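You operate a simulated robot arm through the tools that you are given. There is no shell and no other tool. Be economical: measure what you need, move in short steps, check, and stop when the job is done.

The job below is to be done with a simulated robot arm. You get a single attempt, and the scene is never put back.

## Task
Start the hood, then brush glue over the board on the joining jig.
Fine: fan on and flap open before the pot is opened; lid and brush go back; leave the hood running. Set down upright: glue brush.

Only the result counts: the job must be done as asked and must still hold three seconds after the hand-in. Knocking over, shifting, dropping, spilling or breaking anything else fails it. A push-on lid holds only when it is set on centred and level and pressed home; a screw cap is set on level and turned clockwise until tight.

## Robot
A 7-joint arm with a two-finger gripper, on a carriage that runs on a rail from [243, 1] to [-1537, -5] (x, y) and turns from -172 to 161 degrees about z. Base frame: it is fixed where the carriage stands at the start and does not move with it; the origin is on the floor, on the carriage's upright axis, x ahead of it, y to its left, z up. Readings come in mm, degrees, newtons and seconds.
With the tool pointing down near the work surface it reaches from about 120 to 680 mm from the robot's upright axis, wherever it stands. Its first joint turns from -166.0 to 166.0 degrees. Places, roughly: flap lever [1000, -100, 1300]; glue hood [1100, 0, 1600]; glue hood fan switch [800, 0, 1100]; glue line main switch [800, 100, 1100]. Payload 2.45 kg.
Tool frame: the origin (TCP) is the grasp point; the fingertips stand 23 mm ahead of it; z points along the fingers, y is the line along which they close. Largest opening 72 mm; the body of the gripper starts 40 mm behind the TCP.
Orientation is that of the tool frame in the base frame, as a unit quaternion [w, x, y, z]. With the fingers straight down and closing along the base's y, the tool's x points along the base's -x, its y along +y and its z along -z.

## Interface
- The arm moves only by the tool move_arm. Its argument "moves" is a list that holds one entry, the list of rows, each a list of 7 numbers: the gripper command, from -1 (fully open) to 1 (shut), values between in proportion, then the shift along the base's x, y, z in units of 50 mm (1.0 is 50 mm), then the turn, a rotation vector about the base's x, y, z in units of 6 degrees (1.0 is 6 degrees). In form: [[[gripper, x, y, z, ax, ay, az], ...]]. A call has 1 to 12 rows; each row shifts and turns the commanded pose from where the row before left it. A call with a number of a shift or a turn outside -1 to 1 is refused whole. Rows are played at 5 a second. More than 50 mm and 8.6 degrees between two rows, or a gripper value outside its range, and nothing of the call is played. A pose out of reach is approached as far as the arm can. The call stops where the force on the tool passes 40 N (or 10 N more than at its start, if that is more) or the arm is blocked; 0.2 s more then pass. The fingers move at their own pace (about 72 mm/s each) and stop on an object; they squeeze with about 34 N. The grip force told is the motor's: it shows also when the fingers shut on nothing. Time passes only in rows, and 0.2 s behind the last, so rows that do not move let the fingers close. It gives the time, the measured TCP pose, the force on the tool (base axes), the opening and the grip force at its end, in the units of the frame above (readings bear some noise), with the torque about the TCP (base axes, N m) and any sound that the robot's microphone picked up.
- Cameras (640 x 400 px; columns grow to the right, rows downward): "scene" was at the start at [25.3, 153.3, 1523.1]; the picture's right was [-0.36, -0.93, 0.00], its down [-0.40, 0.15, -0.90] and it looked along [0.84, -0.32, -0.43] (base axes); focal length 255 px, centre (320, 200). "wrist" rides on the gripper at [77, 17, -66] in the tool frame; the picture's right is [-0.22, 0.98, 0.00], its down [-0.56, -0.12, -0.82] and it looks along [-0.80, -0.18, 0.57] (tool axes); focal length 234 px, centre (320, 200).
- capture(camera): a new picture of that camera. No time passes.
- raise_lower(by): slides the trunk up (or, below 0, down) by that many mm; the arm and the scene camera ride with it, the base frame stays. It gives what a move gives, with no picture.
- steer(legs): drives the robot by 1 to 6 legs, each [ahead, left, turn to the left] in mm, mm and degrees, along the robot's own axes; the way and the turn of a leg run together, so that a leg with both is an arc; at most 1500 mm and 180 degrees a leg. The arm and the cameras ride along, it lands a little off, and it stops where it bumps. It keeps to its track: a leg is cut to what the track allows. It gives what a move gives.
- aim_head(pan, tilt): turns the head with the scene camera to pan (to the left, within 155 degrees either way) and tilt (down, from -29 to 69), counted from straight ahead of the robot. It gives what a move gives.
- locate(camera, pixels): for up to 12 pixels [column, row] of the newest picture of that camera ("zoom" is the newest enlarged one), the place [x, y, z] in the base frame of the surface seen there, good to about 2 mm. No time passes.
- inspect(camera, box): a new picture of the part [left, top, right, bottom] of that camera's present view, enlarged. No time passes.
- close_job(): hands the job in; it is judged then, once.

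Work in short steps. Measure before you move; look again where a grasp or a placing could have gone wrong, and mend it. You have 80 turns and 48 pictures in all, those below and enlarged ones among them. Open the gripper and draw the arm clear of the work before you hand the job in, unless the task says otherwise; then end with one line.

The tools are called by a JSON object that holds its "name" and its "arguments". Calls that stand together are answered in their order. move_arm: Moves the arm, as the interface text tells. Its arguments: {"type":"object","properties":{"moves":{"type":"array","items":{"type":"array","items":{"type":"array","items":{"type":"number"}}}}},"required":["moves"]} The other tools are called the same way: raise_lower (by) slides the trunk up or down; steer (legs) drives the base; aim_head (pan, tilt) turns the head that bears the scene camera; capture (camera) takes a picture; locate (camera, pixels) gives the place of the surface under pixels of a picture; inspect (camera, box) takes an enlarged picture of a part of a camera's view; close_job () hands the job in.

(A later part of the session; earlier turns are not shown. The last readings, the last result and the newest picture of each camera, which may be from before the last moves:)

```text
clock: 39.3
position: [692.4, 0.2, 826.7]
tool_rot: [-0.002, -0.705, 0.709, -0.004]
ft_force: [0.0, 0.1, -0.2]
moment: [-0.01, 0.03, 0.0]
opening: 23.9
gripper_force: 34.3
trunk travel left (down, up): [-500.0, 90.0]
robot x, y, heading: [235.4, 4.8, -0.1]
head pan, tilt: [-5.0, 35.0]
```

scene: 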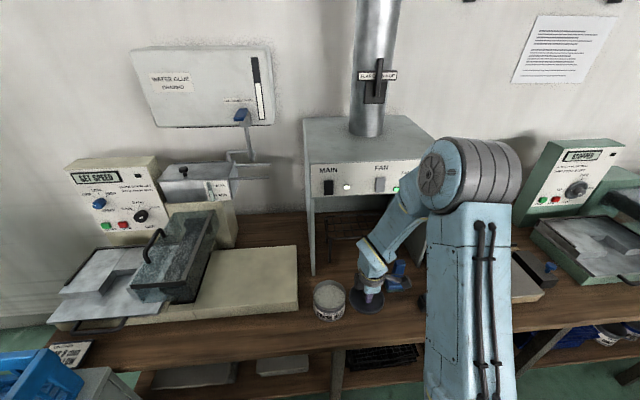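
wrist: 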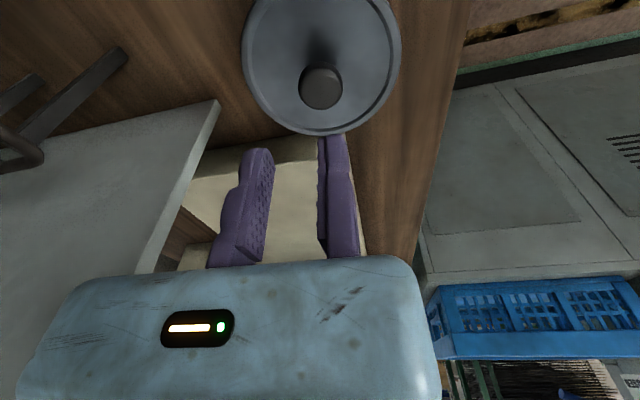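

Glue surface z≈821.5, rim ≈836. Keep lowering in 2 mm steps.

{"name": "move_arm", "arguments": {"moves": [[[1, 0, 0, -0.05, 0, 0, 0], [1, 0, 0, -0.05, 0, 0, 0], [1, 0, 0, -0.05, 0, 0, 0], [1, 0, 0, -0.05, 0, 0, 0], [1, 0, 0, 0, 0, 0, 0]]]}}

```text
clock: 40.5
position: [691.1, 2.2, 816.4]
tool_rot: [-0.001, -0.704, 0.71, -0.005]
ft_force: [-0.4, -0.6, 0.1]
moment: [0.01, -0.01, 0.03]
opening: 23.9
gripper_force: 34.6
trunk travel left (down, up): [-500.0, 90.0]
robot x, y, heading: [235.7, 1.6, -0.4]
head pan, tilt: [-5.0, 35.0]
```

{"name": "move_arm", "arguments": {"moves": [[[1, 0, 0, -0.04, 0, 0, 0], [1, 0, 0, -0.04, 0, 0, 0], [1, 0, 0, -0.04, 0, 0, 0], [1, 0, 0, 0, 0, 0, 0]]]}}

{"name": "inspect", "arguments": {"camera": "scene", "box": [300, 255, 420, 335]}}

```text
clock: 41.6
position: [693.0, 2.2, 812.7]
tool_rot: [0.001, -0.705, 0.709, -0.007]
ft_force: [-7.9, 0.2, 23.9]
moment: [-0.04, -0.16, 0.0]
opening: 23.5
gripper_force: 34.1
trunk travel left (down, up): [-500.0, 90.0]
robot x, y, heading: [242.0, 1.1, -0.1]
head pan, tilt: [-5.0, 35.0]
stopped in row 4: the force on the tool passed its limit at 41 N (the readings are from after the stop); the commanded pose is now the measured one
```

```text
5.00 times, centred on (360, 295) of scene
```

zoom: 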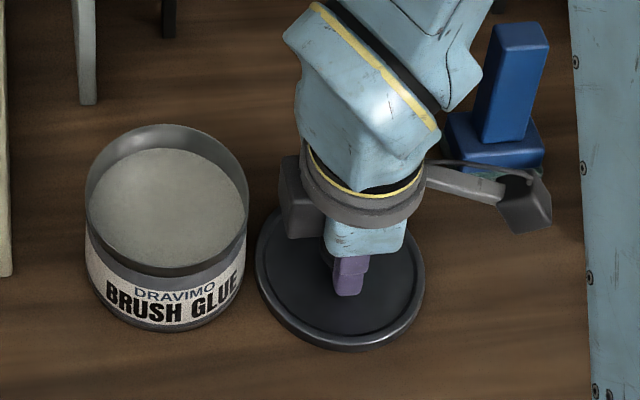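

Lid rests on the bench. Relieve slightly, open to ~40 mm, and rise straight up.

{"name": "move_arm", "arguments": {"moves": [[[1, 0, 0, 0.02, 0, 0, 0], [-0.1, 0, 0, 0, 0, 0, 0], [-0.1, 0, 0, 0, 0, 0, 0], [-0.1, -0.03, 0, 0, 0, 0, 0], [-0.1, 0, 0, 0.3, 0, 0, 0], [-0.1, 0, 0, 0.9, 0, 0, 0], [-0.1, 0, 0, 0.9, 0, 0, 0], [-0.1, 0, 0, 0.9, 0, 0, 0], [-0.1, -0.2, -0.8, 0.4, 0, 0, 0], [-0.1, 0, -0.9, 0, 0, 0, 0], [-0.1, 0, 0, 0, 0, 0, 0]]]}}

{"name": "capture", "arguments": {"camera": "scene"}}

```text
clock: 44.0
position: [681.0, -83.1, 983.3]
tool_rot: [-0.001, -0.705, 0.709, -0.005]
ft_force: [-0.8, 0.2, -1.0]
moment: [0.0, 0.0, -0.02]
opening: 39.7
gripper_force: 0.0
trunk travel left (down, up): [-500.0, 90.0]
robot x, y, heading: [236.2, 1.4, -0.2]
head pan, tilt: [-5.0, 35.0]
```

```text
18 pictures are left
```

scene: 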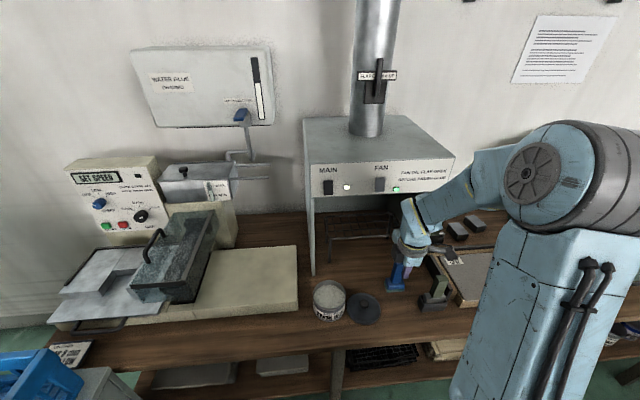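

Lid lies fine. Now move above the brush (y≈-207, x≈675, z≈1010) and look with the wrist camera.

{"name": "move_arm", "arguments": {"moves": [[[-0.1, -0.1, -0.8, 0.5, 0, 0, 0], [-0.1, 0, -0.9, 0, 0, 0, 0], [-0.1, 0, -0.78, 0, 0, 0, 0], [-0.1, 0, 0, 0, 0, 0, 0]]]}}

{"name": "capture", "arguments": {"camera": "wrist"}}

```text
clock: 45.0
position: [675.0, -209.1, 1008.8]
tool_rot: [-0.001, -0.705, 0.709, -0.006]
ft_force: [0.7, -0.5, 0.4]
moment: [-0.01, 0.0, -0.02]
opening: 39.6
gripper_force: 0.0
trunk travel left (down, up): [-500.0, 90.0]
robot x, y, heading: [234.3, 4.9, -0.4]
head pan, tilt: [-5.0, 35.0]
```

```text
17 pictures are left
```

wrist: 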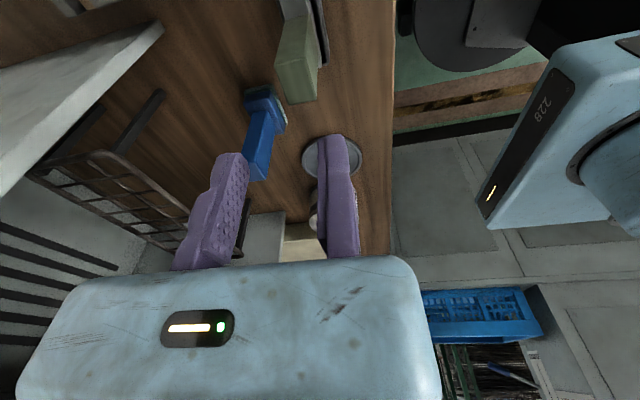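

Handle visible at (300,75). I locate its top corners and edges.

{"name": "inspect", "arguments": {"camera": "wrist", "box": [250, 0, 360, 120]}}

{"name": "locate", "arguments": {"camera": "zoom", "pixels": [[335, 215], [335, 250], [345, 330], [275, 205], [385, 225], [395, 300], [280, 260], [300, 330], [380, 150], [430, 180], [430, 100], [310, 100]]}}

```text
3.33 times, centred on (305, 60) of wrist
```

zoom: 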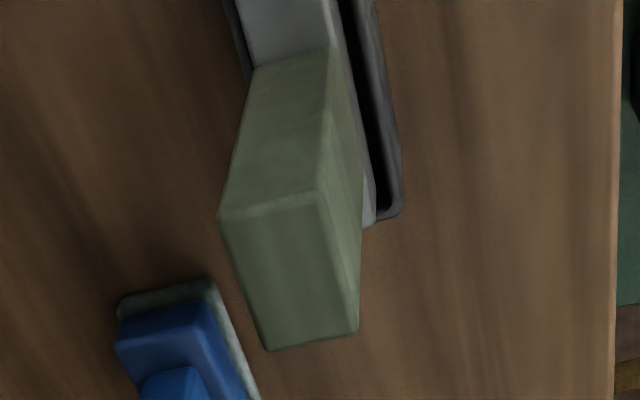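

```text
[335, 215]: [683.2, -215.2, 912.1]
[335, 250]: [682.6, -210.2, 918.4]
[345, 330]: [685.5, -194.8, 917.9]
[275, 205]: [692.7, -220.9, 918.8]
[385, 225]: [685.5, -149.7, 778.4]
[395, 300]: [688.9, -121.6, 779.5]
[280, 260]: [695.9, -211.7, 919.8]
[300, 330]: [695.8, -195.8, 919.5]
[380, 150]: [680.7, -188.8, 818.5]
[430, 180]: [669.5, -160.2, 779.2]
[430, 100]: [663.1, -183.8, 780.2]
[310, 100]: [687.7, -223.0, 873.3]
```

Handle ≈ 24 (x) × 30 (y) mm centred (694.5,-207), top 919. Approach with fixed face 1–2 mm outside x=683, descend to z≈884.

{"name": "move_arm", "arguments": {"moves": [[[-0.1, 0.13, 0.04, 0, 0, 0, 0], [-0.1, 0, 0, -0.8, 0, 0, 0], [-0.1, 0, 0, -0.8, 0, 0, 0], [-0.1, 0, 0, -0.6, 0, 0, 0], [-0.1, 0, 0, -0.28, 0, 0, 0], [-0.1, 0, 0, 0, 0, 0, 0]]]}}

{"name": "inspect", "arguments": {"camera": "wrist", "box": [200, 80, 440, 270]}}

```text
clock: 46.4
position: [680.2, -206.8, 882.9]
tool_rot: [0.0, -0.705, 0.709, -0.006]
ft_force: [-0.5, 0.2, 0.4]
moment: [-0.01, 0.0, 0.0]
opening: 39.5
gripper_force: 0.0
trunk travel left (down, up): [-500.0, 90.0]
robot x, y, heading: [236.6, 2.8, -0.2]
head pan, tilt: [-5.0, 35.0]
```

```text
2.11 times, centred on (320, 175) of wrist
```

zoom: 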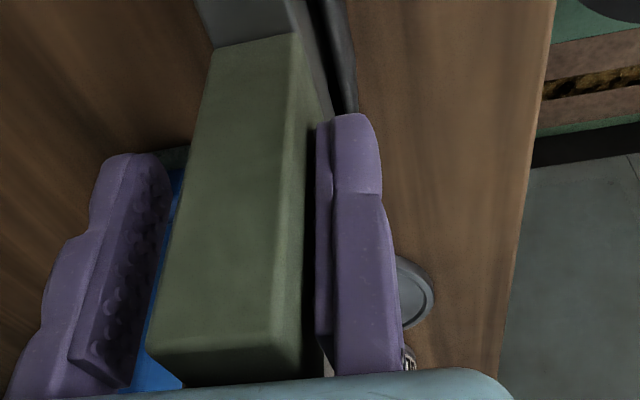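

Gap at the fixed finger ≈4 mm; I shift +3 mm, close, and lift the brush.

{"name": "move_arm", "arguments": {"moves": [[[-0.1, 0.07, 0, 0, 0, 0, 0], [0.2, 0, 0, 0, 0, 0, 0], [1, 0, 0, 0, 0, 0, 0], [1, 0, 0, 0, 0, 0, 0], [1, 0, 0, 0, 0, 0, 0]]]}}

{"name": "inspect", "arguments": {"camera": "wrist", "box": [200, 80, 440, 270]}}

```text
clock: 47.6
position: [683.8, -206.0, 882.8]
tool_rot: [-0.001, -0.704, 0.71, -0.006]
ft_force: [1.1, 0.0, 0.2]
moment: [0.01, -0.03, -0.02]
opening: 20.9
gripper_force: 33.6
trunk travel left (down, up): [-500.0, 90.0]
robot x, y, heading: [234.7, -0.2, -0.5]
head pan, tilt: [-5.0, 35.0]
```

```text
2.11 times, centred on (320, 175) of wrist
```

zoom: 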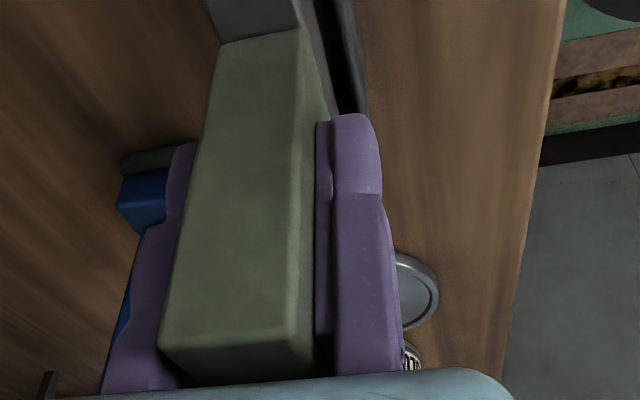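

Gripped (opening 21). Lift straight up 100 mm and look.

{"name": "move_arm", "arguments": {"moves": [[[1, 0, 0, 0.2, 0, 0, 0], [1, 0, 0, 0.3, 0, 0, 0], [1, 0, 0, 0.5, 0, 0, 0], [1, 0, 0, 0.5, 0, 0, 0], [1, 0, 0, 0.5, 0, 0, 0], [1, 0, 0, 0, 0, 0, 0]]]}}

{"name": "inspect", "arguments": {"camera": "scene", "box": [320, 220, 500, 332]}}

```text
clock: 49.0
position: [685.0, -204.6, 983.1]
tool_rot: [-0.001, -0.704, 0.71, -0.007]
ft_force: [-0.1, 0.6, 0.5]
moment: [0.02, 0.02, 0.0]
opening: 21.0
gripper_force: 34.3
trunk travel left (down, up): [-500.0, 90.0]
robot x, y, heading: [238.1, -0.2, -0.4]
head pan, tilt: [-5.0, 35.0]
```

```text
3.56 times, centred on (410, 276) of scene
```

zoom: 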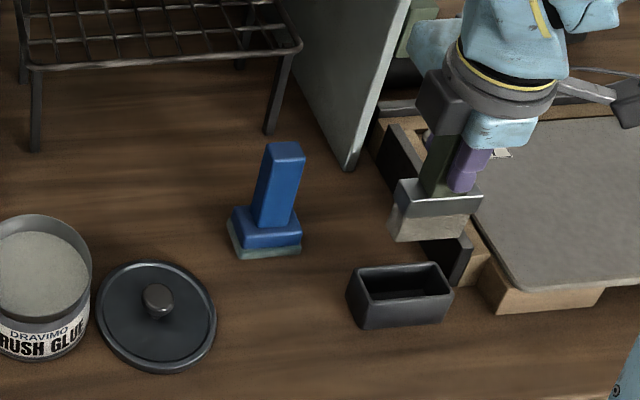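

It is a brush with bristles; the stand stayed put. I locate bristle edge, stand, board corners and the lid knob.

{"name": "locate", "arguments": {"camera": "zoom", "pixels": [[395, 236], [432, 240], [464, 236], [430, 205], [355, 318], [445, 310], [350, 275], [445, 265], [525, 288], [620, 275], [485, 200], [158, 298]]}}

{"name": "capture", "arguments": {"camera": "scene"}}

```text
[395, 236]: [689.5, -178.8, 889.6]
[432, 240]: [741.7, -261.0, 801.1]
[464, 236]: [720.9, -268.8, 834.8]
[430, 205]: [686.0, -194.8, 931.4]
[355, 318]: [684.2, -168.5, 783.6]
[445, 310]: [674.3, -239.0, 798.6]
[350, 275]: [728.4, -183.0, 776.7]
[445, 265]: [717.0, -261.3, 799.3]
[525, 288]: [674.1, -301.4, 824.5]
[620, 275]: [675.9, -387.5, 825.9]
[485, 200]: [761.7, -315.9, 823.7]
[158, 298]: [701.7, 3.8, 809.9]
```

```text
12 pictures are left
```

scene: 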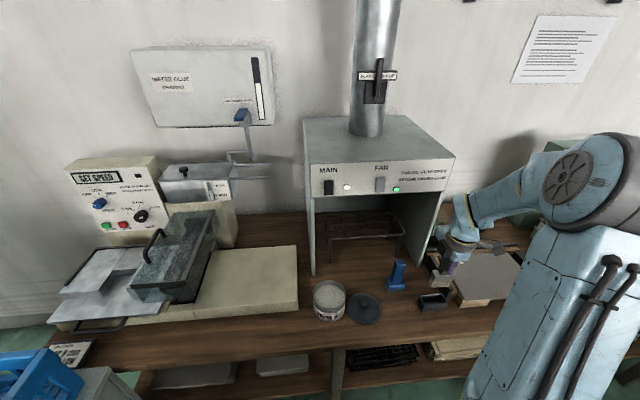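

Bristle tips are ≈95 mm below TCP. I carry the brush over the pot (TCP ≈ (711,108)) at z≈1000.

{"name": "move_arm", "arguments": {"moves": [[[1, 0, 0.8, 0.35, 0, 0, 0], [1, 0, 0.9, 0, 0, 0, 0], [1, 0, 0.9, 0, 0, 0, 0], [1, 0, 0.9, 0, 0, 0, 0], [1, 0.15, 0.9, 0, 0, 0, 0], [1, 0.2, 0.9, 0, 0, 0, 0], [1, 0.17, 0.9, 0, 0, 0, 0], [1, 0, 0.05, 0, 0, 0, 0], [1, 0, 0, 0, 0, 0, 0]]]}}

{"name": "inspect", "arguments": {"camera": "scene", "box": [270, 230, 400, 330]}}

```text
clock: 51.0
position: [713.7, 106.0, 1001.2]
tool_rot: [0.0, -0.705, 0.709, -0.006]
ft_force: [0.2, -0.4, -0.8]
moment: [0.02, 0.05, 0.02]
opening: 21.0
gripper_force: 33.9
trunk travel left (down, up): [-500.0, 90.0]
robot x, y, heading: [240.3, -0.1, -0.3]
head pan, tilt: [-5.0, 35.0]
```

```text
4.00 times, centred on (335, 280) of scene
```

zoom: 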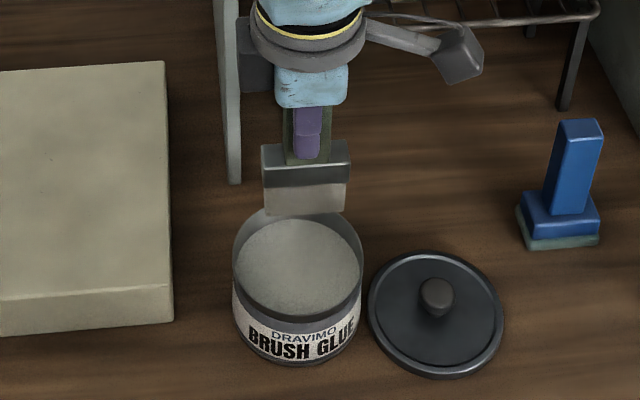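

Locate the bristle ends to check centring over the pot.

{"name": "locate", "arguments": {"camera": "zoom", "pixels": [[267, 205], [305, 210], [340, 207], [265, 195], [343, 195], [305, 170], [305, 187]]}}

```text
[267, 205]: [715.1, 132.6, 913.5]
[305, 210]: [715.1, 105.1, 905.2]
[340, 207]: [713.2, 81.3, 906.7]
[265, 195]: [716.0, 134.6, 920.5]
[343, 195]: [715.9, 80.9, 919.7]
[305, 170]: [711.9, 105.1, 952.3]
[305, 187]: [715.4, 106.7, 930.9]
```

Centred well. Dip: descend to TCP z≈907 (tips ~11 mm in glue), pause, rise.

{"name": "move_arm", "arguments": {"moves": [[[1, 0, 0, -0.7, 0, 0, 0], [1, 0, 0, -0.6, 0, 0, 0], [1, 0, 0, -0.4, 0, 0, 0], [1, 0, 0, -0.2, 0, 0, 0], [1, 0, 0, 0, 0, 0, 0], [1, 0, 0, 0, 0, 0, 0], [1, 0, 0, 0, 0, 0, 0], [1, 0, 0, 0.3, 0, 0, 0], [1, 0, 0, 0.5, 0, 0, 0], [1, 0, 0, 0.5, 0, 0, 0], [1, 0, 0, 0.6, 0, 0, 0], [1, 0, 0, 0, 0, 0, 0]]]}}

{"name": "inspect", "arguments": {"camera": "scene", "box": [270, 230, 400, 330]}}

```text
clock: 53.6
position: [712.8, 107.8, 1001.8]
tool_rot: [0.0, -0.704, 0.71, -0.006]
ft_force: [-0.2, 0.9, -1.3]
moment: [-0.02, 0.0, -0.01]
opening: 21.2
gripper_force: 33.5
trunk travel left (down, up): [-500.0, 90.0]
robot x, y, heading: [238.2, -1.4, -0.2]
head pan, tilt: [-5.0, 35.0]
```

```text
4.00 times, centred on (335, 280) of scene
```

zoom: 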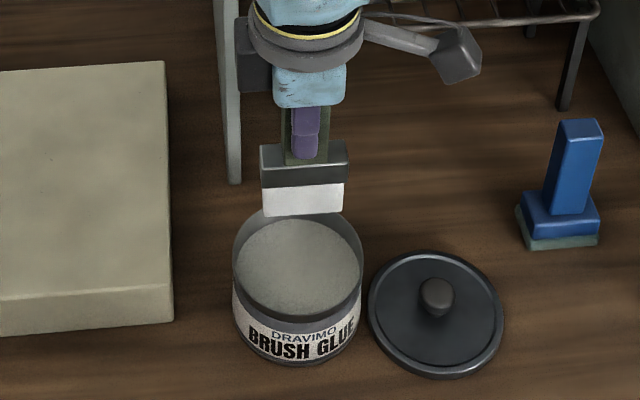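

Bristles are loaded white. Board estimated x≈675–848, y≈-297–-562, z≈825. I carry the brush at z≈1000 to above its left lane (TCP ≈ (680,-324)).

{"name": "move_arm", "arguments": {"moves": [[[1, -0.3, -0.86, 0, 0, 0, 0], [1, -0.3, -0.87, 0, 0, 0, 0], [1, 0, -0.87, 0, 0, 0, 0], [1, 0, -0.87, 0, 0, 0, 0], [1, 0, -0.87, 0, 0, 0, 0], [1, 0, -0.87, 0, 0, 0, 0], [1, 0, -0.87, 0, 0, 0, 0], [1, 0, -0.87, 0, 0, 0, 0], [1, 0, -0.87, 0, 0, 0, 0], [1, 0, -0.82, 0, 0, 0, 0], [1, 0, 0, 0, 0, 0, 0]]]}}

{"name": "raise_lower", "arguments": {"by": -60}}

{"name": "move_arm", "arguments": {"moves": [[[1, 0.5, -0.7, 0.2, 0, 0, 0], [1, 0.5, -0.7, 0, 0, 0, 0], [1, 0.5, -0.7, 0, 0, 0, 0], [1, 0.5, -0.7, 0, 0, 0, 0], [1, 0.5, -0.7, 0, 0, 0, 0], [1, 0.4, -0.7, 0, 0, 0, 0], [1, 0, 0, 0, 0, 0, 0]]]}}

```text
clock: 56.0
position: [682.9, -324.9, 998.2]
tool_rot: [-0.001, -0.704, 0.71, -0.006]
ft_force: [0.4, -0.6, -0.4]
moment: [-0.02, 0.03, 0.01]
opening: 21.4
gripper_force: 34.2
trunk travel left (down, up): [-500.0, 90.0]
robot x, y, heading: [236.5, 0.1, -0.2]
head pan, tilt: [-5.0, 35.0]
```

```text
clock: 57.0
position: [684.6, -326.3, 938.1]
tool_rot: [-0.001, -0.705, 0.709, -0.005]
ft_force: [-0.1, -0.2, -0.2]
moment: [0.0, -0.01, 0.02]
opening: 21.2
gripper_force: 33.9
trunk travel left (down, up): [-440.0, 150.0]
robot x, y, heading: [236.4, 2.1, -0.4]
head pan, tilt: [-5.0, 35.0]
```

```text
clock: 58.2
position: [791.8, -477.0, 923.1]
tool_rot: [0.021, 0.735, -0.676, -0.049]
ft_force: [0.7, 1.6, 11.1]
moment: [-0.08, -0.13, 0.05]
opening: 21.1
gripper_force: 33.7
out of reach, approached as far as the arm can: row 6
trunk travel left (down, up): [-440.0, 150.0]
robot x, y, heading: [235.3, 1.3, -0.5]
head pan, tilt: [-5.0, 35.0]
stopped in row 6: the force on the tool passed its limit at 78 N (the readings are from after the stop); the commanded pose is now the measured one
```

The arm ran to its reach limit and the brush touched the board lightly (within the board). I lift off, restore, and check with a picture.

{"name": "move_arm", "arguments": {"moves": [[[1, -0.3, 0.3, 0.6, 0, 0, 0], [1, -0.3, 0.3, 0.6, 0, 0, 0], [1, 0, 0, 0, 0, 0, 0]]]}}

{"name": "capture", "arguments": {"camera": "scene"}}

```text
clock: 59.0
position: [760.2, -444.8, 978.5]
tool_rot: [0.023, 0.734, -0.676, -0.052]
ft_force: [0.5, 0.0, -0.5]
moment: [-0.01, -0.01, 0.04]
opening: 20.8
gripper_force: 34.2
trunk travel left (down, up): [-440.0, 150.0]
robot x, y, heading: [235.3, 1.8, -0.5]
head pan, tilt: [-5.0, 35.0]
```

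```text
9 pictures are left
```

scene: 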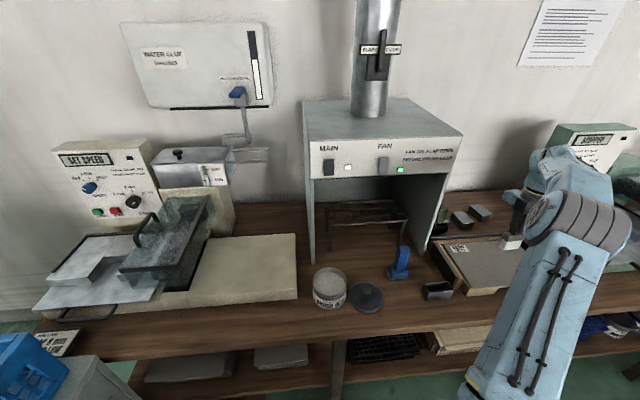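

Board is unmoved. I locate visible board edges, and the white bristles at (512,242).

{"name": "locate", "arguments": {"camera": "scene", "pixels": [[448, 246], [452, 242], [470, 286], [474, 288], [490, 287], [500, 285], [490, 239], [500, 237], [440, 247], [504, 246], [520, 248], [512, 247]]}}

```text
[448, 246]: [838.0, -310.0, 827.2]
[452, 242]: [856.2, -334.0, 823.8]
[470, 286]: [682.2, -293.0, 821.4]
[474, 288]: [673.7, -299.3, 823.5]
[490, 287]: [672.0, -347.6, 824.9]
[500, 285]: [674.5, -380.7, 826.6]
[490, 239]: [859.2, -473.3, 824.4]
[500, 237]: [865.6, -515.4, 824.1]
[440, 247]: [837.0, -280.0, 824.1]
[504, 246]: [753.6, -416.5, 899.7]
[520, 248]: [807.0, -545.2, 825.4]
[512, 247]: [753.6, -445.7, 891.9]
```

Board x≈670–862, y≈-293–-560. I level the tool again and move above the start of lane 1 (TCP ≈ (672,-322)), then descend to light contact.

{"name": "move_arm", "arguments": {"moves": [[[1, -0.44, 0.615, 0, -0.17, -0.5, -0.38], [1, -0.44, 0.615, 0, -0.17, -0.5, -0.38], [1, -0.44, 0.615, 0, 0, 0, 0], [1, -0.44, 0.615, 0, 0, 0, 0], [1, 0, 0, -0.6, 0, 0, 0], [1, 0, 0, -0.44, 0, 0, 0], [1, 0, 0, -0.06, 0, 0, 0], [1, 0, 0, 0, 0, 0, 0]]]}}

```text
clock: 60.8
position: [674.5, -324.2, 923.6]
tool_rot: [-0.002, 0.708, -0.706, -0.002]
ft_force: [0.0, -1.0, -0.9]
moment: [0.02, 0.05, 0.01]
opening: 21.2
gripper_force: 33.8
trunk travel left (down, up): [-440.0, 150.0]
robot x, y, heading: [237.7, 0.9, -0.4]
head pan, tilt: [-5.0, 35.0]
```

Level. Lower gently until contact shows.

{"name": "move_arm", "arguments": {"moves": [[[1, 0, 0, -0.03, 0, 0, 0], [1, 0, 0, -0.03, 0, 0, 0], [1, 0, 0, -0.02, 0, 0, 0], [1, 0, 0, 0, 0, 0, 0]]]}}

```text
clock: 61.8
position: [674.5, -322.4, 920.9]
tool_rot: [-0.003, 0.708, -0.706, -0.001]
ft_force: [-0.7, 0.5, 12.9]
moment: [0.4, -0.07, 0.01]
opening: 21.0
gripper_force: 33.6
trunk travel left (down, up): [-440.0, 150.0]
robot x, y, heading: [237.1, 2.5, -0.3]
head pan, tilt: [-5.0, 35.0]
```

Contact at 13 N. Stroke lane 1 outward, shift 50 mm, and stroke lane 2 back.

{"name": "move_arm", "arguments": {"moves": [[[1, 0.8, 0, 0, 0, 0, 0], [1, 0.8, 0, 0, 0, 0, 0], [1, 0.8, 0, 0, 0, 0, 0], [1, 0.85, 0, 0, 0, 0, 0], [1, 0, -0.5, 0, 0, 0, 0], [1, 0, -0.46, 0, 0, 0, 0], [1, -0.8, 0, 0, 0, 0, 0], [1, -0.8, 0, 0, 0, 0, 0], [1, -0.8, 0, 0, 0, 0, 0], [1, -0.85, 0, 0, 0, 0, 0], [1, 0, 0, 0, 0, 0, 0]]]}}

{"name": "capture", "arguments": {"camera": "scene"}}

```text
clock: 64.2
position: [673.9, -370.1, 922.0]
tool_rot: [-0.001, 0.708, -0.707, -0.003]
ft_force: [-3.1, -0.6, 5.4]
moment: [0.05, 0.15, 0.05]
opening: 21.2
gripper_force: 34.4
trunk travel left (down, up): [-440.0, 150.0]
robot x, y, heading: [236.3, 0.5, -0.3]
head pan, tilt: [-5.0, 35.0]
```

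```text
8 pictures are left
```

scene: 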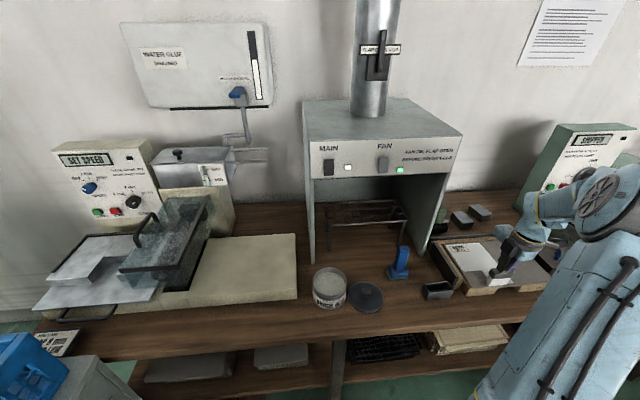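

White glue coat visible at (490,262). Continue lanes 3 and 4 within tool-down reach.

{"name": "move_arm", "arguments": {"moves": [[[1, 0, -0.5, -0.01, 0, 0, 0], [1, 0, -0.46, 0, 0, 0, 0], [1, 0.68, 0, 0, 0, 0, 0], [1, 0.68, 0, 0, 0, 0, 0], [1, 0.68, 0, 0, 0, 0, 0], [1, 0.68, 0, 0, 0, 0, 0], [1, -0.6, -0.6, 0, 0, 0, 0], [1, -0.1, -0.36, 0, 0, 0, 0], [1, -0.68, 0, 0, 0, 0, 0], [1, -0.68, 0, 0, 0, 0, 0], [1, -0.66, 0, 0, 0, 0, 0], [1, 0, 0, 0, 0, 0, 0]]]}}

{"name": "move_arm", "arguments": {"moves": [[[1, 0, -0.5, 0, 0, 0, 0], [1, 0, -0.48, 0, 0, 0, 0], [1, 0.5, 0, 0, 0, 0, 0], [1, 0.42, 0, 0, 0, 0, 0], [1, -0.1, -0.4, 0, 0, 0, 0], [1, -0.4, 0, 0, 0, 0, 0], [1, -0.42, 0, 0, 0, 0, 0], [1, 0, 0, 0, 0, 0, 0], [1, 0, 0, 0.5, 0, 0, 0]]]}}

{"name": "capture", "arguments": {"camera": "scene"}}

```text
clock: 66.8
position: [674.1, -468.9, 920.6]
tool_rot: [-0.001, 0.708, -0.706, -0.002]
ft_force: [2.2, -1.6, 18.2]
moment: [-0.04, -0.45, -0.02]
opening: 21.5
gripper_force: 33.9
trunk travel left (down, up): [-440.0, 150.0]
robot x, y, heading: [235.0, 0.0, -0.7]
head pan, tilt: [-5.0, 35.0]
```

```text
clock: 68.8
position: [672.9, -537.4, 943.2]
tool_rot: [-0.002, 0.708, -0.706, -0.004]
ft_force: [0.0, 0.4, -1.8]
moment: [0.01, 0.02, -0.01]
opening: 21.1
gripper_force: 33.9
trunk travel left (down, up): [-440.0, 150.0]
robot x, y, heading: [235.9, 1.4, -0.4]
head pan, tilt: [-5.0, 35.0]
```

```text
7 pictures are left
```

scene: 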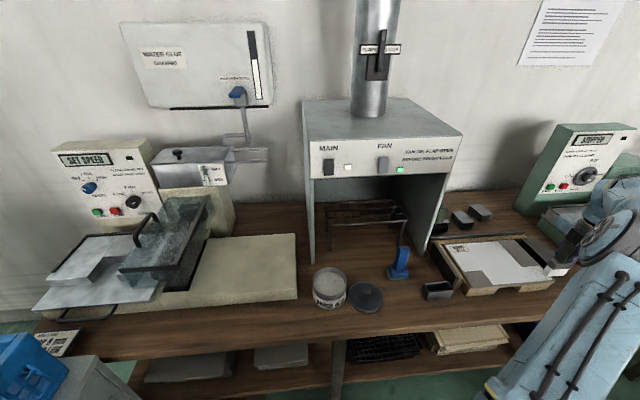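

I zoom on the board to see coverage.

{"name": "inspect", "arguments": {"camera": "scene", "box": [430, 220, 580, 310]}}

{"name": "locate", "arguments": {"camera": "zoom", "pixels": [[80, 120], [130, 285], [180, 150], [260, 255], [195, 270], [150, 100], [350, 80], [420, 100], [480, 160], [530, 200], [60, 110], [250, 150]]}}

```text
4.27 times, centred on (505, 265) of scene
```

zoom: 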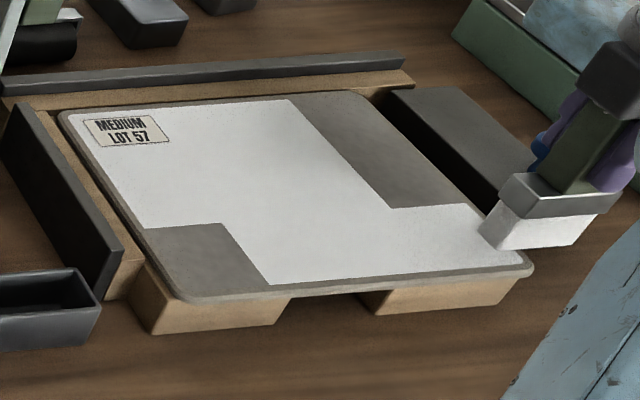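

```text
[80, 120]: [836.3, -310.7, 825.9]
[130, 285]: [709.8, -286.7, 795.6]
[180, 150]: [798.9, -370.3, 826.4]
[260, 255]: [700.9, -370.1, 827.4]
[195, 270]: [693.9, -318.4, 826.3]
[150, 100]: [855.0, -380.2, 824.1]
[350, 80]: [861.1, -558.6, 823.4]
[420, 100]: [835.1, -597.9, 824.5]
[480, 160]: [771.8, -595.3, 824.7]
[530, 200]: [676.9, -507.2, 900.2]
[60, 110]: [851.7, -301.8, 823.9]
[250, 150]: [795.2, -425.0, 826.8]
```

Coverage good except a front-left patch and the rear-right strip. I locate those boundaries and also arm points to judge reach.

{"name": "locate", "arguments": {"camera": "zoom", "pixels": [[155, 232], [220, 226], [265, 282], [300, 104], [385, 205], [395, 210], [470, 208], [360, 98], [525, 262]]}}

{"name": "locate", "arguments": {"camera": "scene", "pixels": [[505, 390], [530, 350], [590, 290], [600, 235], [620, 190], [575, 250]]}}

```text
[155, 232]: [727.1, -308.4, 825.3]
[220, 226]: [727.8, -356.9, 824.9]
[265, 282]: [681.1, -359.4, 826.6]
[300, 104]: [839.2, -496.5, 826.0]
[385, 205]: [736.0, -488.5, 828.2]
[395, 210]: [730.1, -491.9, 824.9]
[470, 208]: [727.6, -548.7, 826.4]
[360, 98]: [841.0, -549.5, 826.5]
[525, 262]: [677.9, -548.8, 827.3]
```

```text
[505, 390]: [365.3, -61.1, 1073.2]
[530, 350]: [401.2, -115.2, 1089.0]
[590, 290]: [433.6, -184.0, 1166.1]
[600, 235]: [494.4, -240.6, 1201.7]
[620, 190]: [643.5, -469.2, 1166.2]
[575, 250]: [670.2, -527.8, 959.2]
```

Remaining: x 728–843, y -490…-553 (rear right) and x 676–727, y -300…-357 (front left). For the far strip I tilt the tool 24° so the brush tip points away (+x), then lower near contact.

{"name": "move_arm", "arguments": {"moves": [[[1, 0.1, 0.1, 0, 0, -1, 0], [1, 0.1, 0.1, 0, 0, -1, 0], [1, 0.1, 0, 0, 0, -1, 0], [1, 0.06, 0, 0, 0, -1, 0], [1, 0, 0, -0.3, 0, 0, 0], [1, 0, 0, -0.2, 0, 0, 0], [1, 0, 0, -0.03, 0, 0, 0], [1, 0, 0, -0.03, 0, 0, 0], [1, 0, 0, 0, 0, 0, 0]]]}}

```text
clock: 70.8
position: [691.4, -527.7, 918.1]
tool_rot: [-0.149, 0.694, -0.69, 0.145]
ft_force: [0.1, 0.5, -0.9]
moment: [-0.02, 0.03, 0.0]
opening: 20.9
gripper_force: 34.3
trunk travel left (down, up): [-440.0, 150.0]
robot x, y, heading: [232.4, -1.0, -0.1]
head pan, tilt: [-5.0, 35.0]
```

No contact yet at z 918; lower in 1 mm steps.

{"name": "move_arm", "arguments": {"moves": [[[1, 0, 0, -0.03, 0, 0, 0], [1, 0, 0, -0.03, 0, 0, 0], [1, 0, 0, -0.03, 0, 0, 0], [1, 0, 0, 0, 0, 0, 0]]]}}

```text
clock: 71.8
position: [692.5, -527.1, 913.0]
tool_rot: [-0.149, 0.693, -0.69, 0.146]
ft_force: [-0.3, 0.5, -0.7]
moment: [-0.01, 0.04, 0.0]
opening: 21.0
gripper_force: 34.2
trunk travel left (down, up): [-440.0, 150.0]
robot x, y, heading: [239.7, 0.3, -0.1]
head pan, tilt: [-5.0, 35.0]
```

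{"name": "move_arm", "arguments": {"moves": [[[1, 0, 0, -0.03, 0, 0, 0], [1, 0, 0, -0.03, 0, 0, 0], [1, 0, 0, -0.02, 0, 0, 0], [1, 0, 0, -0.02, 0, 0, 0], [1, 0, 0, 0, 0, 0, 0]]]}}

```text
clock: 73.0
position: [692.5, -525.8, 911.3]
tool_rot: [-0.148, 0.693, -0.69, 0.149]
ft_force: [-1.5, -2.7, 32.9]
moment: [-0.03, -1.18, -0.1]
opening: 21.1
gripper_force: 34.1
trunk travel left (down, up): [-440.0, 150.0]
robot x, y, heading: [239.2, 1.4, -0.0]
head pan, tilt: [-5.0, 35.0]
```

Contact (33 N). Ease 1.5 mm, then stroke out ~95 mm, shift a bit left, and stroke back; then lift.

{"name": "move_arm", "arguments": {"moves": [[[1, 0, 0, 0.03, 0, 0, 0], [1, 0.5, 0, 0, 0, 0, 0], [1, 0.5, 0, 0, 0, 0, 0], [1, 0.5, 0, 0, 0, 0, 0], [1, 0.4, 0, 0, 0, 0, 0], [1, 0, 0.26, 0, 0, 0, 0], [1, -0.5, 0, 0, 0, 0, 0], [1, -0.5, 0, 0, 0, 0, 0], [1, -0.5, 0, 0, 0, 0, 0], [1, -0.4, 0, 0, 0, 0, 0], [1, 0, 0, 0.5, 0, 0, 0], [1, 0, 0, 0, 0, 0, 0]]]}}

{"name": "inspect", "arguments": {"camera": "scene", "box": [430, 220, 580, 310]}}

```text
clock: 75.6
position: [690.4, -513.3, 933.1]
tool_rot: [-0.149, 0.693, -0.69, 0.145]
ft_force: [0.5, -0.3, -0.7]
moment: [-0.02, 0.07, 0.01]
opening: 20.9
gripper_force: 33.9
trunk travel left (down, up): [-440.0, 150.0]
robot x, y, heading: [235.5, 2.0, -0.2]
head pan, tilt: [-5.0, 35.0]
```

```text
4.27 times, centred on (505, 265) of scene
```

zoom: 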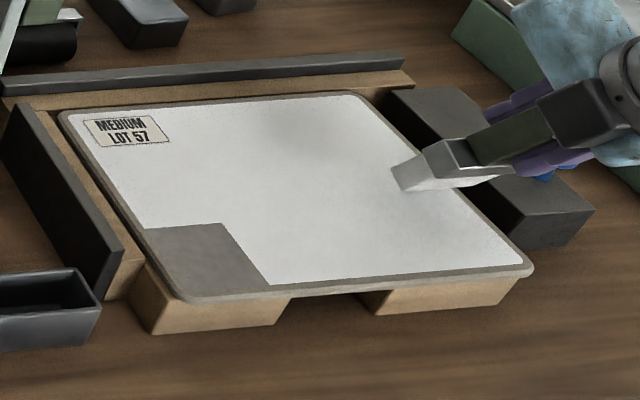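

Rear strip done. Level the tool and return to front-left: descend at TCP (674,-324) and stroke to x≈740.

{"name": "move_arm", "arguments": {"moves": [[[1, 0, 0, 0.4, 0, 1, 0], [1, -0.08, 0.93, 0, 0, 1, 0], [1, -0.08, 0.93, 0, 0, 1, 0], [1, -0.08, 0.93, 0, 0, 1, 0], [1, -0.08, 0.95, 0, 0, 0, 0], [1, 0, 0, -0.4, 0, 0, 0], [1, 0, 0, -0.17, 0, 0, 0], [1, 0, 0, -0.04, 0, 0, 0], [1, 0, 0, -0.03, 0, 0, 0], [1, 0, 0, 0, 0, 0, 0]]]}}

```text
clock: 77.8
position: [677.2, -326.0, 921.9]
tool_rot: [-0.001, 0.708, -0.706, -0.002]
ft_force: [0.1, -1.2, 0.0]
moment: [0.02, 0.02, 0.0]
opening: 21.1
gripper_force: 33.9
trunk travel left (down, up): [-440.0, 150.0]
robot x, y, heading: [239.2, -1.4, -0.5]
head pan, tilt: [-5.0, 35.0]
```

No contact yet; lower 2 mm and stroke forth and back.

{"name": "move_arm", "arguments": {"moves": [[[1, -0.1, 0, -0.02, 0, 0, 0], [1, 0, 0, -0.015, 0, 0, 0], [1, 0, 0, -0.01, 0, 0, 0], [1, 0.5, 0, 0, 0, 0, 0], [1, 0.5, 0, 0, 0, 0, 0], [1, 0.5, 0.06, 0, 0, 0, 0], [1, -0.5, 0, 0, 0, 0, 0], [1, -0.5, 0, 0, 0, 0, 0], [1, -0.5, 0, 0, 0, 0, 0], [1, 0, 0, 0, 0, 0, 0]]]}}

{"name": "move_arm", "arguments": {"moves": [[[1, 0, 0, 0.8, 0, 0, 0], [1, 0, 0, 0.8, 0, 0, 0], [1, 0, 0, 0, 0, 0, 0]]]}}

{"name": "inspect", "arguments": {"camera": "scene", "box": [400, 220, 550, 310]}}

```text
clock: 80.0
position: [672.5, -323.7, 922.0]
tool_rot: [-0.001, 0.708, -0.706, -0.002]
ft_force: [1.3, 0.5, 9.7]
moment: [-0.31, -0.22, 0.03]
opening: 20.8
gripper_force: 34.2
trunk travel left (down, up): [-440.0, 150.0]
robot x, y, heading: [237.8, 0.6, -0.2]
head pan, tilt: [-5.0, 35.0]
```

```text
clock: 80.8
position: [671.1, -323.8, 999.0]
tool_rot: [-0.002, 0.708, -0.706, -0.003]
ft_force: [0.2, 0.4, -1.1]
moment: [-0.01, -0.01, -0.01]
opening: 21.1
gripper_force: 34.1
trunk travel left (down, up): [-440.0, 150.0]
robot x, y, heading: [237.3, 2.5, -0.1]
head pan, tilt: [-5.0, 35.0]
```

```text
4.27 times, centred on (475, 265) of scene
```

zoom: 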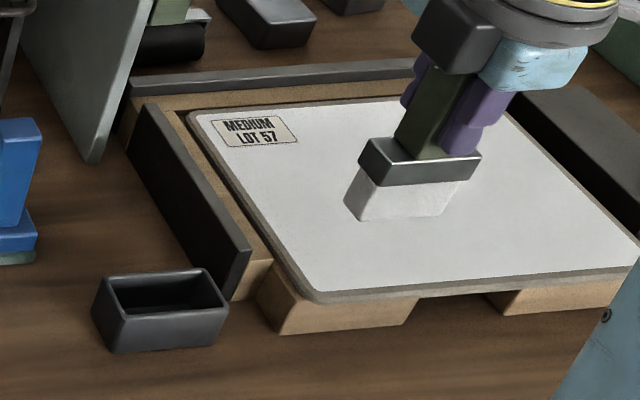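

Board fully coated. Measure stand rim and bristle corners before returning the brush.

{"name": "locate", "arguments": {"camera": "zoom", "pixels": [[97, 295], [113, 321], [224, 312], [204, 270], [107, 277], [160, 316], [165, 300], [348, 200], [365, 217], [438, 214], [455, 185], [420, 165]]}}

```text
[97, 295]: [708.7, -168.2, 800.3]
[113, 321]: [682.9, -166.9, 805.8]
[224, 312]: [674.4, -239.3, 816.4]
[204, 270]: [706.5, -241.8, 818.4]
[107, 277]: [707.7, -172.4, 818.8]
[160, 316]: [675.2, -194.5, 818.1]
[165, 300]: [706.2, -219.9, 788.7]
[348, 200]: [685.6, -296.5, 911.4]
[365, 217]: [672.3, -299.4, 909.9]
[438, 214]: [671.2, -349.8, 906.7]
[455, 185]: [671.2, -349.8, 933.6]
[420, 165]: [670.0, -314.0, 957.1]
```

Stand centre ≈ (691.5,-205); original grip pose was TCP (684,-206,883). Move over it and descend to just above the rim.

{"name": "move_arm", "arguments": {"moves": [[[1, 0.1, 0.8, 0, 0, 0, 0], [1, 0.1, 0.8, 0, 0, 0, 0], [1, 0.05, 0.76, 0, 0, 0, 0], [1, 0, 0, -0.7, 0, 0, 0], [1, 0, 0, -0.7, 0, 0, 0], [1, 0, 0, 0, 0, 0, 0], [1, 0, 0, 0, 0, 0, 0]]]}}

{"name": "inspect", "arguments": {"camera": "scene", "box": [400, 235, 480, 305]}}

```text
clock: 82.4
position: [685.9, -207.2, 929.5]
tool_rot: [-0.002, 0.708, -0.706, -0.002]
ft_force: [-0.4, -0.3, -0.6]
moment: [0.02, 0.04, 0.0]
opening: 20.9
gripper_force: 34.1
trunk travel left (down, up): [-440.0, 150.0]
robot x, y, heading: [238.4, -0.1, -0.0]
head pan, tilt: [-5.0, 35.0]
```

```text
5.71 times, centred on (440, 270) of scene
```

zoom: 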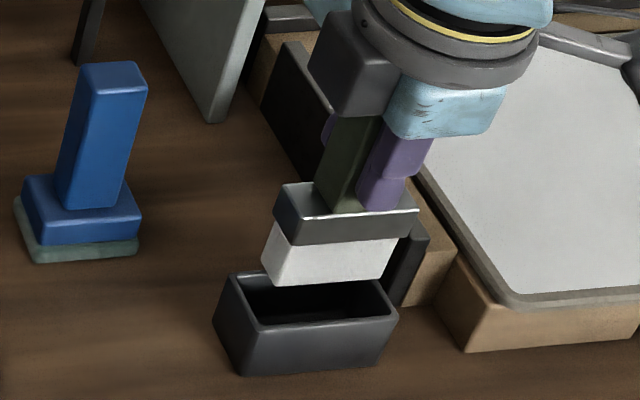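

Locate the bristle bottom corners versus the stand rim for alignment.

{"name": "locate", "arguments": {"camera": "zoom", "pixels": [[266, 262], [282, 280], [380, 273], [392, 248], [234, 285], [258, 322], [390, 312], [365, 282], [300, 321], [275, 225], [345, 255]]}}

```text
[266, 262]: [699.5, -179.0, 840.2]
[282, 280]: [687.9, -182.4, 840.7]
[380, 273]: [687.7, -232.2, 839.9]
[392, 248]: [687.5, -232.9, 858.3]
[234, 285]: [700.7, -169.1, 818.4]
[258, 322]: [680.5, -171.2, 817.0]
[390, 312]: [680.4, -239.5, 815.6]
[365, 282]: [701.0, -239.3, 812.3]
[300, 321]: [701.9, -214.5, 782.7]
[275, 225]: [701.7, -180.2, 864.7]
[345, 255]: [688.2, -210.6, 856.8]
```

Bristles span x≈687–702, y≈-180…-234; stand inner ≈ x 681–704, y -171…-238. Shift -2.5 mm x, +1.5 mm y and lower into the stand.

{"name": "move_arm", "arguments": {"moves": [[[1, -0.05, 0.03, 0, 0, 0, 0], [1, 0, 0, -0.4, 0, 0, 0], [1, 0, 0, -0.3, 0, 0, 0], [1, 0, 0, -0.1, 0, 0, 0], [1, 0, 0, -0.04, 0, 0, 0], [1, 0, 0, -0.02, 0, 0, 0], [1, 0, 0, 0, 0, 0, 0]]]}}

```text
clock: 84.0
position: [681.9, -205.1, 886.8]
tool_rot: [-0.002, 0.708, -0.706, -0.002]
ft_force: [0.2, 0.3, -0.9]
moment: [0.0, 0.03, 0.0]
opening: 21.2
gripper_force: 33.8
trunk travel left (down, up): [-440.0, 150.0]
robot x, y, heading: [238.0, 0.2, -0.6]
head pan, tilt: [-5.0, 35.0]
```

In without contact; lower in 1 mm steps until it rests.

{"name": "move_arm", "arguments": {"moves": [[[1, 0, 0, -0.03, 0, 0, 0], [1, 0, 0, -0.03, 0, 0, 0], [1, 0, 0, -0.02, 0, 0, 0], [1, 0, 0, 0, 0, 0, 0]]]}}

```text
clock: 85.0
position: [682.5, -204.3, 883.8]
tool_rot: [-0.002, 0.708, -0.706, -0.002]
ft_force: [-0.4, 1.1, -0.7]
moment: [0.0, -0.01, 0.01]
opening: 20.8
gripper_force: 33.9
trunk travel left (down, up): [-440.0, 150.0]
robot x, y, heading: [234.3, -2.3, -0.1]
head pan, tilt: [-5.0, 35.0]
```

{"name": "move_arm", "arguments": {"moves": [[[1, 0, 0, -0.02, 0, 0, 0], [1, 0, 0, -0.02, 0, 0, 0], [1, 0, 0, 0, 0, 0, 0]]]}}

```text
clock: 85.8
position: [680.9, -205.0, 880.9]
tool_rot: [-0.002, 0.708, -0.706, -0.002]
ft_force: [-0.2, 0.2, -1.0]
moment: [0.02, 0.0, -0.04]
opening: 21.2
gripper_force: 33.9
trunk travel left (down, up): [-440.0, 150.0]
robot x, y, heading: [235.3, -0.2, -0.1]
head pan, tilt: [-5.0, 35.0]
```

Still free; continue.

{"name": "move_arm", "arguments": {"moves": [[[1, 0, 0, -0.02, 0, 0, 0], [1, 0, 0, -0.02, 0, 0, 0], [1, 0, 0, -0.02, 0, 0, 0], [1, 0, 0, 0, 0, 0, 0]]]}}

```text
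clock: 86.8
position: [682.0, -205.0, 877.1]
tool_rot: [-0.002, 0.708, -0.707, -0.002]
ft_force: [0.3, -0.2, 1.9]
moment: [-0.04, 0.0, -0.06]
opening: 21.2
gripper_force: 33.8
trunk travel left (down, up): [-440.0, 150.0]
robot x, y, heading: [235.2, -0.6, -0.4]
head pan, tilt: [-5.0, 35.0]
```

First contact (≈2 N). One more mm, then release partially (to ~36 mm) and rise.

{"name": "move_arm", "arguments": {"moves": [[[1, 0, 0, -0.02, 0, 0, 0], [1, 0, 0, 0, 0, 0, 0]]]}}

{"name": "inspect", "arguments": {"camera": "scene", "box": [400, 235, 480, 305]}}

```text
clock: 87.4
position: [681.6, -204.4, 877.5]
tool_rot: [-0.003, 0.708, -0.706, -0.001]
ft_force: [-1.1, 0.1, 14.3]
moment: [-0.29, -0.03, -0.02]
opening: 21.3
gripper_force: 33.8
trunk travel left (down, up): [-440.0, 150.0]
robot x, y, heading: [238.6, -0.8, -0.3]
head pan, tilt: [-5.0, 35.0]
```

```text
5.71 times, centred on (440, 270) of scene
```

zoom: 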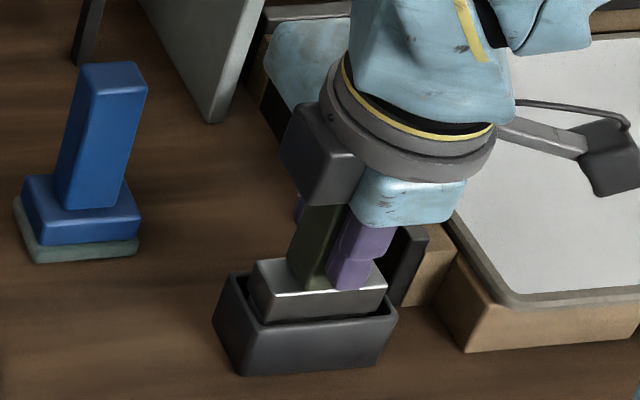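

Seated as at the start. Release and rise: open, back off 2 mm from the fixed side, lift.

{"name": "move_arm", "arguments": {"moves": [[[1, 0, 0, 0.02, 0, 0, 0], [0, 0, 0, 0, 0, 0, 0], [-0.1, 0, 0, 0, 0, 0, 0], [-0.1, -0.06, 0, 0, 0, 0, 0], [-0.1, 0, 0, 0.4, 0, 0, 0], [-0.1, 0, 0, 0.8, 0, 0, 0], [-0.1, 0, 0, 0.8, 0, 0, 0], [-0.1, 0, 0, 0.5, 0, 0, 0], [-0.1, 0.05, 0.8, 0, 0, 0, 0], [-0.1, 0.1, 0.9, 0, 0, 0, 0], [-0.1, 0, 0, 0, 0, 0, 0]]]}}

{"name": "capture", "arguments": {"camera": "scene"}}

{"name": "locate", "arguments": {"camera": "scene", "pixels": [[367, 290], [367, 288], [369, 291], [366, 294], [353, 298], [384, 297], [367, 311], [367, 284], [330, 271], [330, 307], [314, 285], [346, 285]]}}

```text
clock: 89.8
position: [686.0, -120.7, 1003.2]
tool_rot: [-0.002, 0.708, -0.706, -0.002]
ft_force: [-0.8, 0.1, -0.5]
moment: [-0.02, -0.01, -0.01]
opening: 39.6
gripper_force: 0.1
trunk travel left (down, up): [-440.0, 150.0]
robot x, y, heading: [238.6, -0.2, -0.3]
head pan, tilt: [-5.0, 35.0]
```

```text
1 pictures are left
```

scene: 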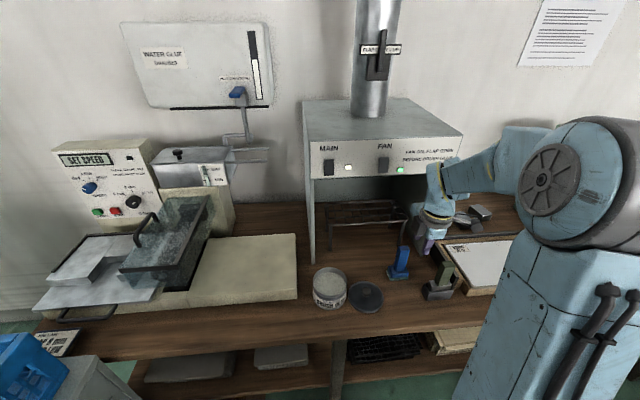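

```text
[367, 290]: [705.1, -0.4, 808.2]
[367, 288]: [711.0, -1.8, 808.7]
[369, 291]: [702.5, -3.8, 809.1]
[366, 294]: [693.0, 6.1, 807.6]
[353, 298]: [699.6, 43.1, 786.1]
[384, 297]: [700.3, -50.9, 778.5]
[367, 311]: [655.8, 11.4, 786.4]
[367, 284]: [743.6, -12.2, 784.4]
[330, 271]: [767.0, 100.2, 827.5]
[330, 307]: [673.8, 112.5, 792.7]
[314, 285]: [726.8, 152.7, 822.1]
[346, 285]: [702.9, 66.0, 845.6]
```

Brush is back upright in its stand. Now regrip the lid knob: go to TCP ≈ (690,1.5), descend to z≈813.

{"name": "move_arm", "arguments": {"moves": [[[-0.1, 0.04, 0.8, 0, 0, 0, 0], [-0.1, 0.04, 0.8, 0, 0, 0, 0], [-0.1, 0, 0.84, 0, 0, 0, 0], [-0.1, 0, 0, -0.9, 0, 0, 0], [-0.1, 0, 0, -0.9, 0, 0, 0], [-0.1, 0, 0, -0.9, 0, 0, 0], [-0.1, 0, 0, -0.7, 0, 0, 0], [-0.1, 0, 0, -0.34, 0, 0, 0], [-0.1, 0, 0, 0, 0, 0, 0], [-0.1, 0, 0, 0, 0, 0, 0]]]}}

```text
clock: 92.0
position: [690.1, 3.6, 815.9]
tool_rot: [-0.001, 0.708, -0.706, -0.002]
ft_force: [0.1, 0.1, 0.1]
moment: [-0.01, 0.0, 0.0]
opening: 39.6
gripper_force: 0.0
trunk travel left (down, up): [-440.0, 150.0]
robot x, y, heading: [236.9, 3.0, -0.3]
head pan, tilt: [-5.0, 35.0]
```

Lower 2 mm, close on the knob and lift slightly.

{"name": "move_arm", "arguments": {"moves": [[[-0.1, 0.03, -0.01, -0.05, 0, 0, 0], [0.25, 0, 0, 0, 0, 0, 0], [1, 0, 0, 0, 0, 0, 0], [1, 0, 0, 0, 0, 0, 0], [1, 0, 0, 0.2, 0, 0, 0], [1, 0, 0, 0.5, 0, 0, 0], [1, 0, 0, 0, 0, 0, 0]]]}}

{"name": "locate", "arguments": {"camera": "scene", "pixels": [[330, 285]]}}

```text
clock: 93.6
position: [693.1, 3.5, 849.6]
tool_rot: [-0.002, 0.708, -0.706, -0.002]
ft_force: [-0.6, -0.3, -0.7]
moment: [0.01, 0.03, 0.02]
opening: 23.8
gripper_force: 33.7
trunk travel left (down, up): [-440.0, 150.0]
robot x, y, heading: [238.4, 2.1, -0.1]
head pan, tilt: [-5.0, 35.0]
```

```text
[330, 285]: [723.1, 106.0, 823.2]
```

Lid gripped again. Raise, carry over the pot, stop ~30 mm above seat.

{"name": "move_arm", "arguments": {"moves": [[[1, 0, 0, 0.8, 0, 0, 0], [1, 0, 0, 0.8, 0, 0, 0], [1, 0.15, 0.8, 0, 0, 0, 0], [1, 0.2, 0.8, 0, 0, 0, 0], [1, 0, 0.48, 0, 0, 0, 0], [1, 0, 0, -0.5, 0, 0, 0], [1, 0, 0, 0, 0, 0, 0], [1, 0, 0, 0, 0, 0, 0]]]}}

{"name": "inspect", "arguments": {"camera": "scene", "box": [295, 240, 365, 315]}}

```text
clock: 95.4
position: [708.5, 107.7, 902.9]
tool_rot: [-0.002, 0.708, -0.706, -0.002]
ft_force: [0.6, 0.6, -0.4]
moment: [0.0, 0.03, -0.02]
opening: 23.4
gripper_force: 34.1
trunk travel left (down, up): [-440.0, 150.0]
robot x, y, heading: [239.3, 0.0, -0.6]
head pan, tilt: [-5.0, 35.0]
```

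```text
5.33 times, centred on (330, 278) of scene
```

zoom: 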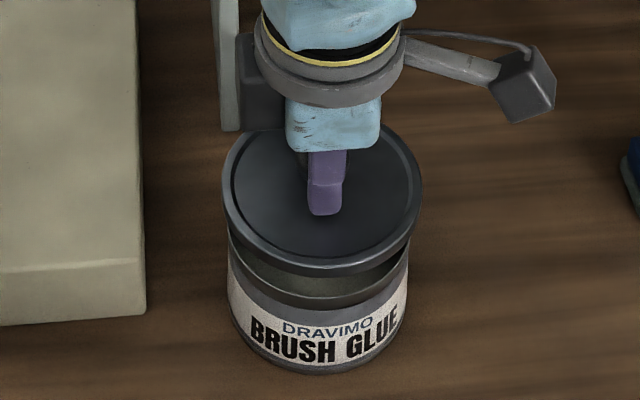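

Locate lid rim extremes and pot rim extremes for centring.

{"name": "locate", "arguments": {"camera": "zoom", "pixels": [[227, 205], [417, 200], [319, 262], [260, 135], [390, 142], [231, 255], [407, 275], [320, 303], [320, 372], [270, 290], [380, 290], [230, 290]]}}

```text
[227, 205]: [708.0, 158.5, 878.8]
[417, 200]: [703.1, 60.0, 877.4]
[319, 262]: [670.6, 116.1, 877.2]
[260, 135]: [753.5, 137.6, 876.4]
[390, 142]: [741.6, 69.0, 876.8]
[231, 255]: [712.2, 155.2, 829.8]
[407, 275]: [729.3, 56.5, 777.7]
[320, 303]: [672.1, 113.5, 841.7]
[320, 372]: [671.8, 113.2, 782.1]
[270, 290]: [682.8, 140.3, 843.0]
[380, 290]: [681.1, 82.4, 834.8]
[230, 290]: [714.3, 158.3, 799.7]
```

Lid centre ≈ (721–722,108.4), pot centre ≈ (722,108.5): aligned. Lower and press home in small steps.

{"name": "move_arm", "arguments": {"moves": [[[1, 0.01, 0, -0.3, 0, 0, 0], [1, 0, 0, -0.15, 0, 0, 0], [1, 0, 0, -0.06, 0, 0, 0], [1, 0, 0, -0.04, 0, 0, 0], [1, 0, 0, 0, 0, 0, 0]]]}}

```text
clock: 96.6
position: [708.7, 107.7, 875.8]
tool_rot: [-0.002, 0.708, -0.706, -0.002]
ft_force: [-0.1, 0.7, -0.5]
moment: [-0.01, 0.02, 0.0]
opening: 23.8
gripper_force: 33.9
trunk travel left (down, up): [-440.0, 150.0]
robot x, y, heading: [235.7, 0.1, -0.0]
head pan, tilt: [-5.0, 35.0]
```

No contact yet at 876; keep pressing down slowly.

{"name": "move_arm", "arguments": {"moves": [[[1, 0, 0, -0.03, 0, 0, 0], [1, 0, 0, -0.03, 0, 0, 0], [1, 0, 0, -0.02, 0, 0, 0], [1, 0, 0, 0, 0, 0, 0]]]}}

```text
clock: 97.6
position: [710.1, 108.1, 874.2]
tool_rot: [-0.004, 0.709, -0.705, -0.001]
ft_force: [8.1, 11.5, 32.8]
moment: [0.14, -0.43, 0.17]
opening: 24.0
gripper_force: 34.0
trunk travel left (down, up): [-440.0, 150.0]
robot x, y, heading: [234.6, 1.4, -0.3]
head pan, tilt: [-5.0, 35.0]
heard: snap
5 turns are left
```

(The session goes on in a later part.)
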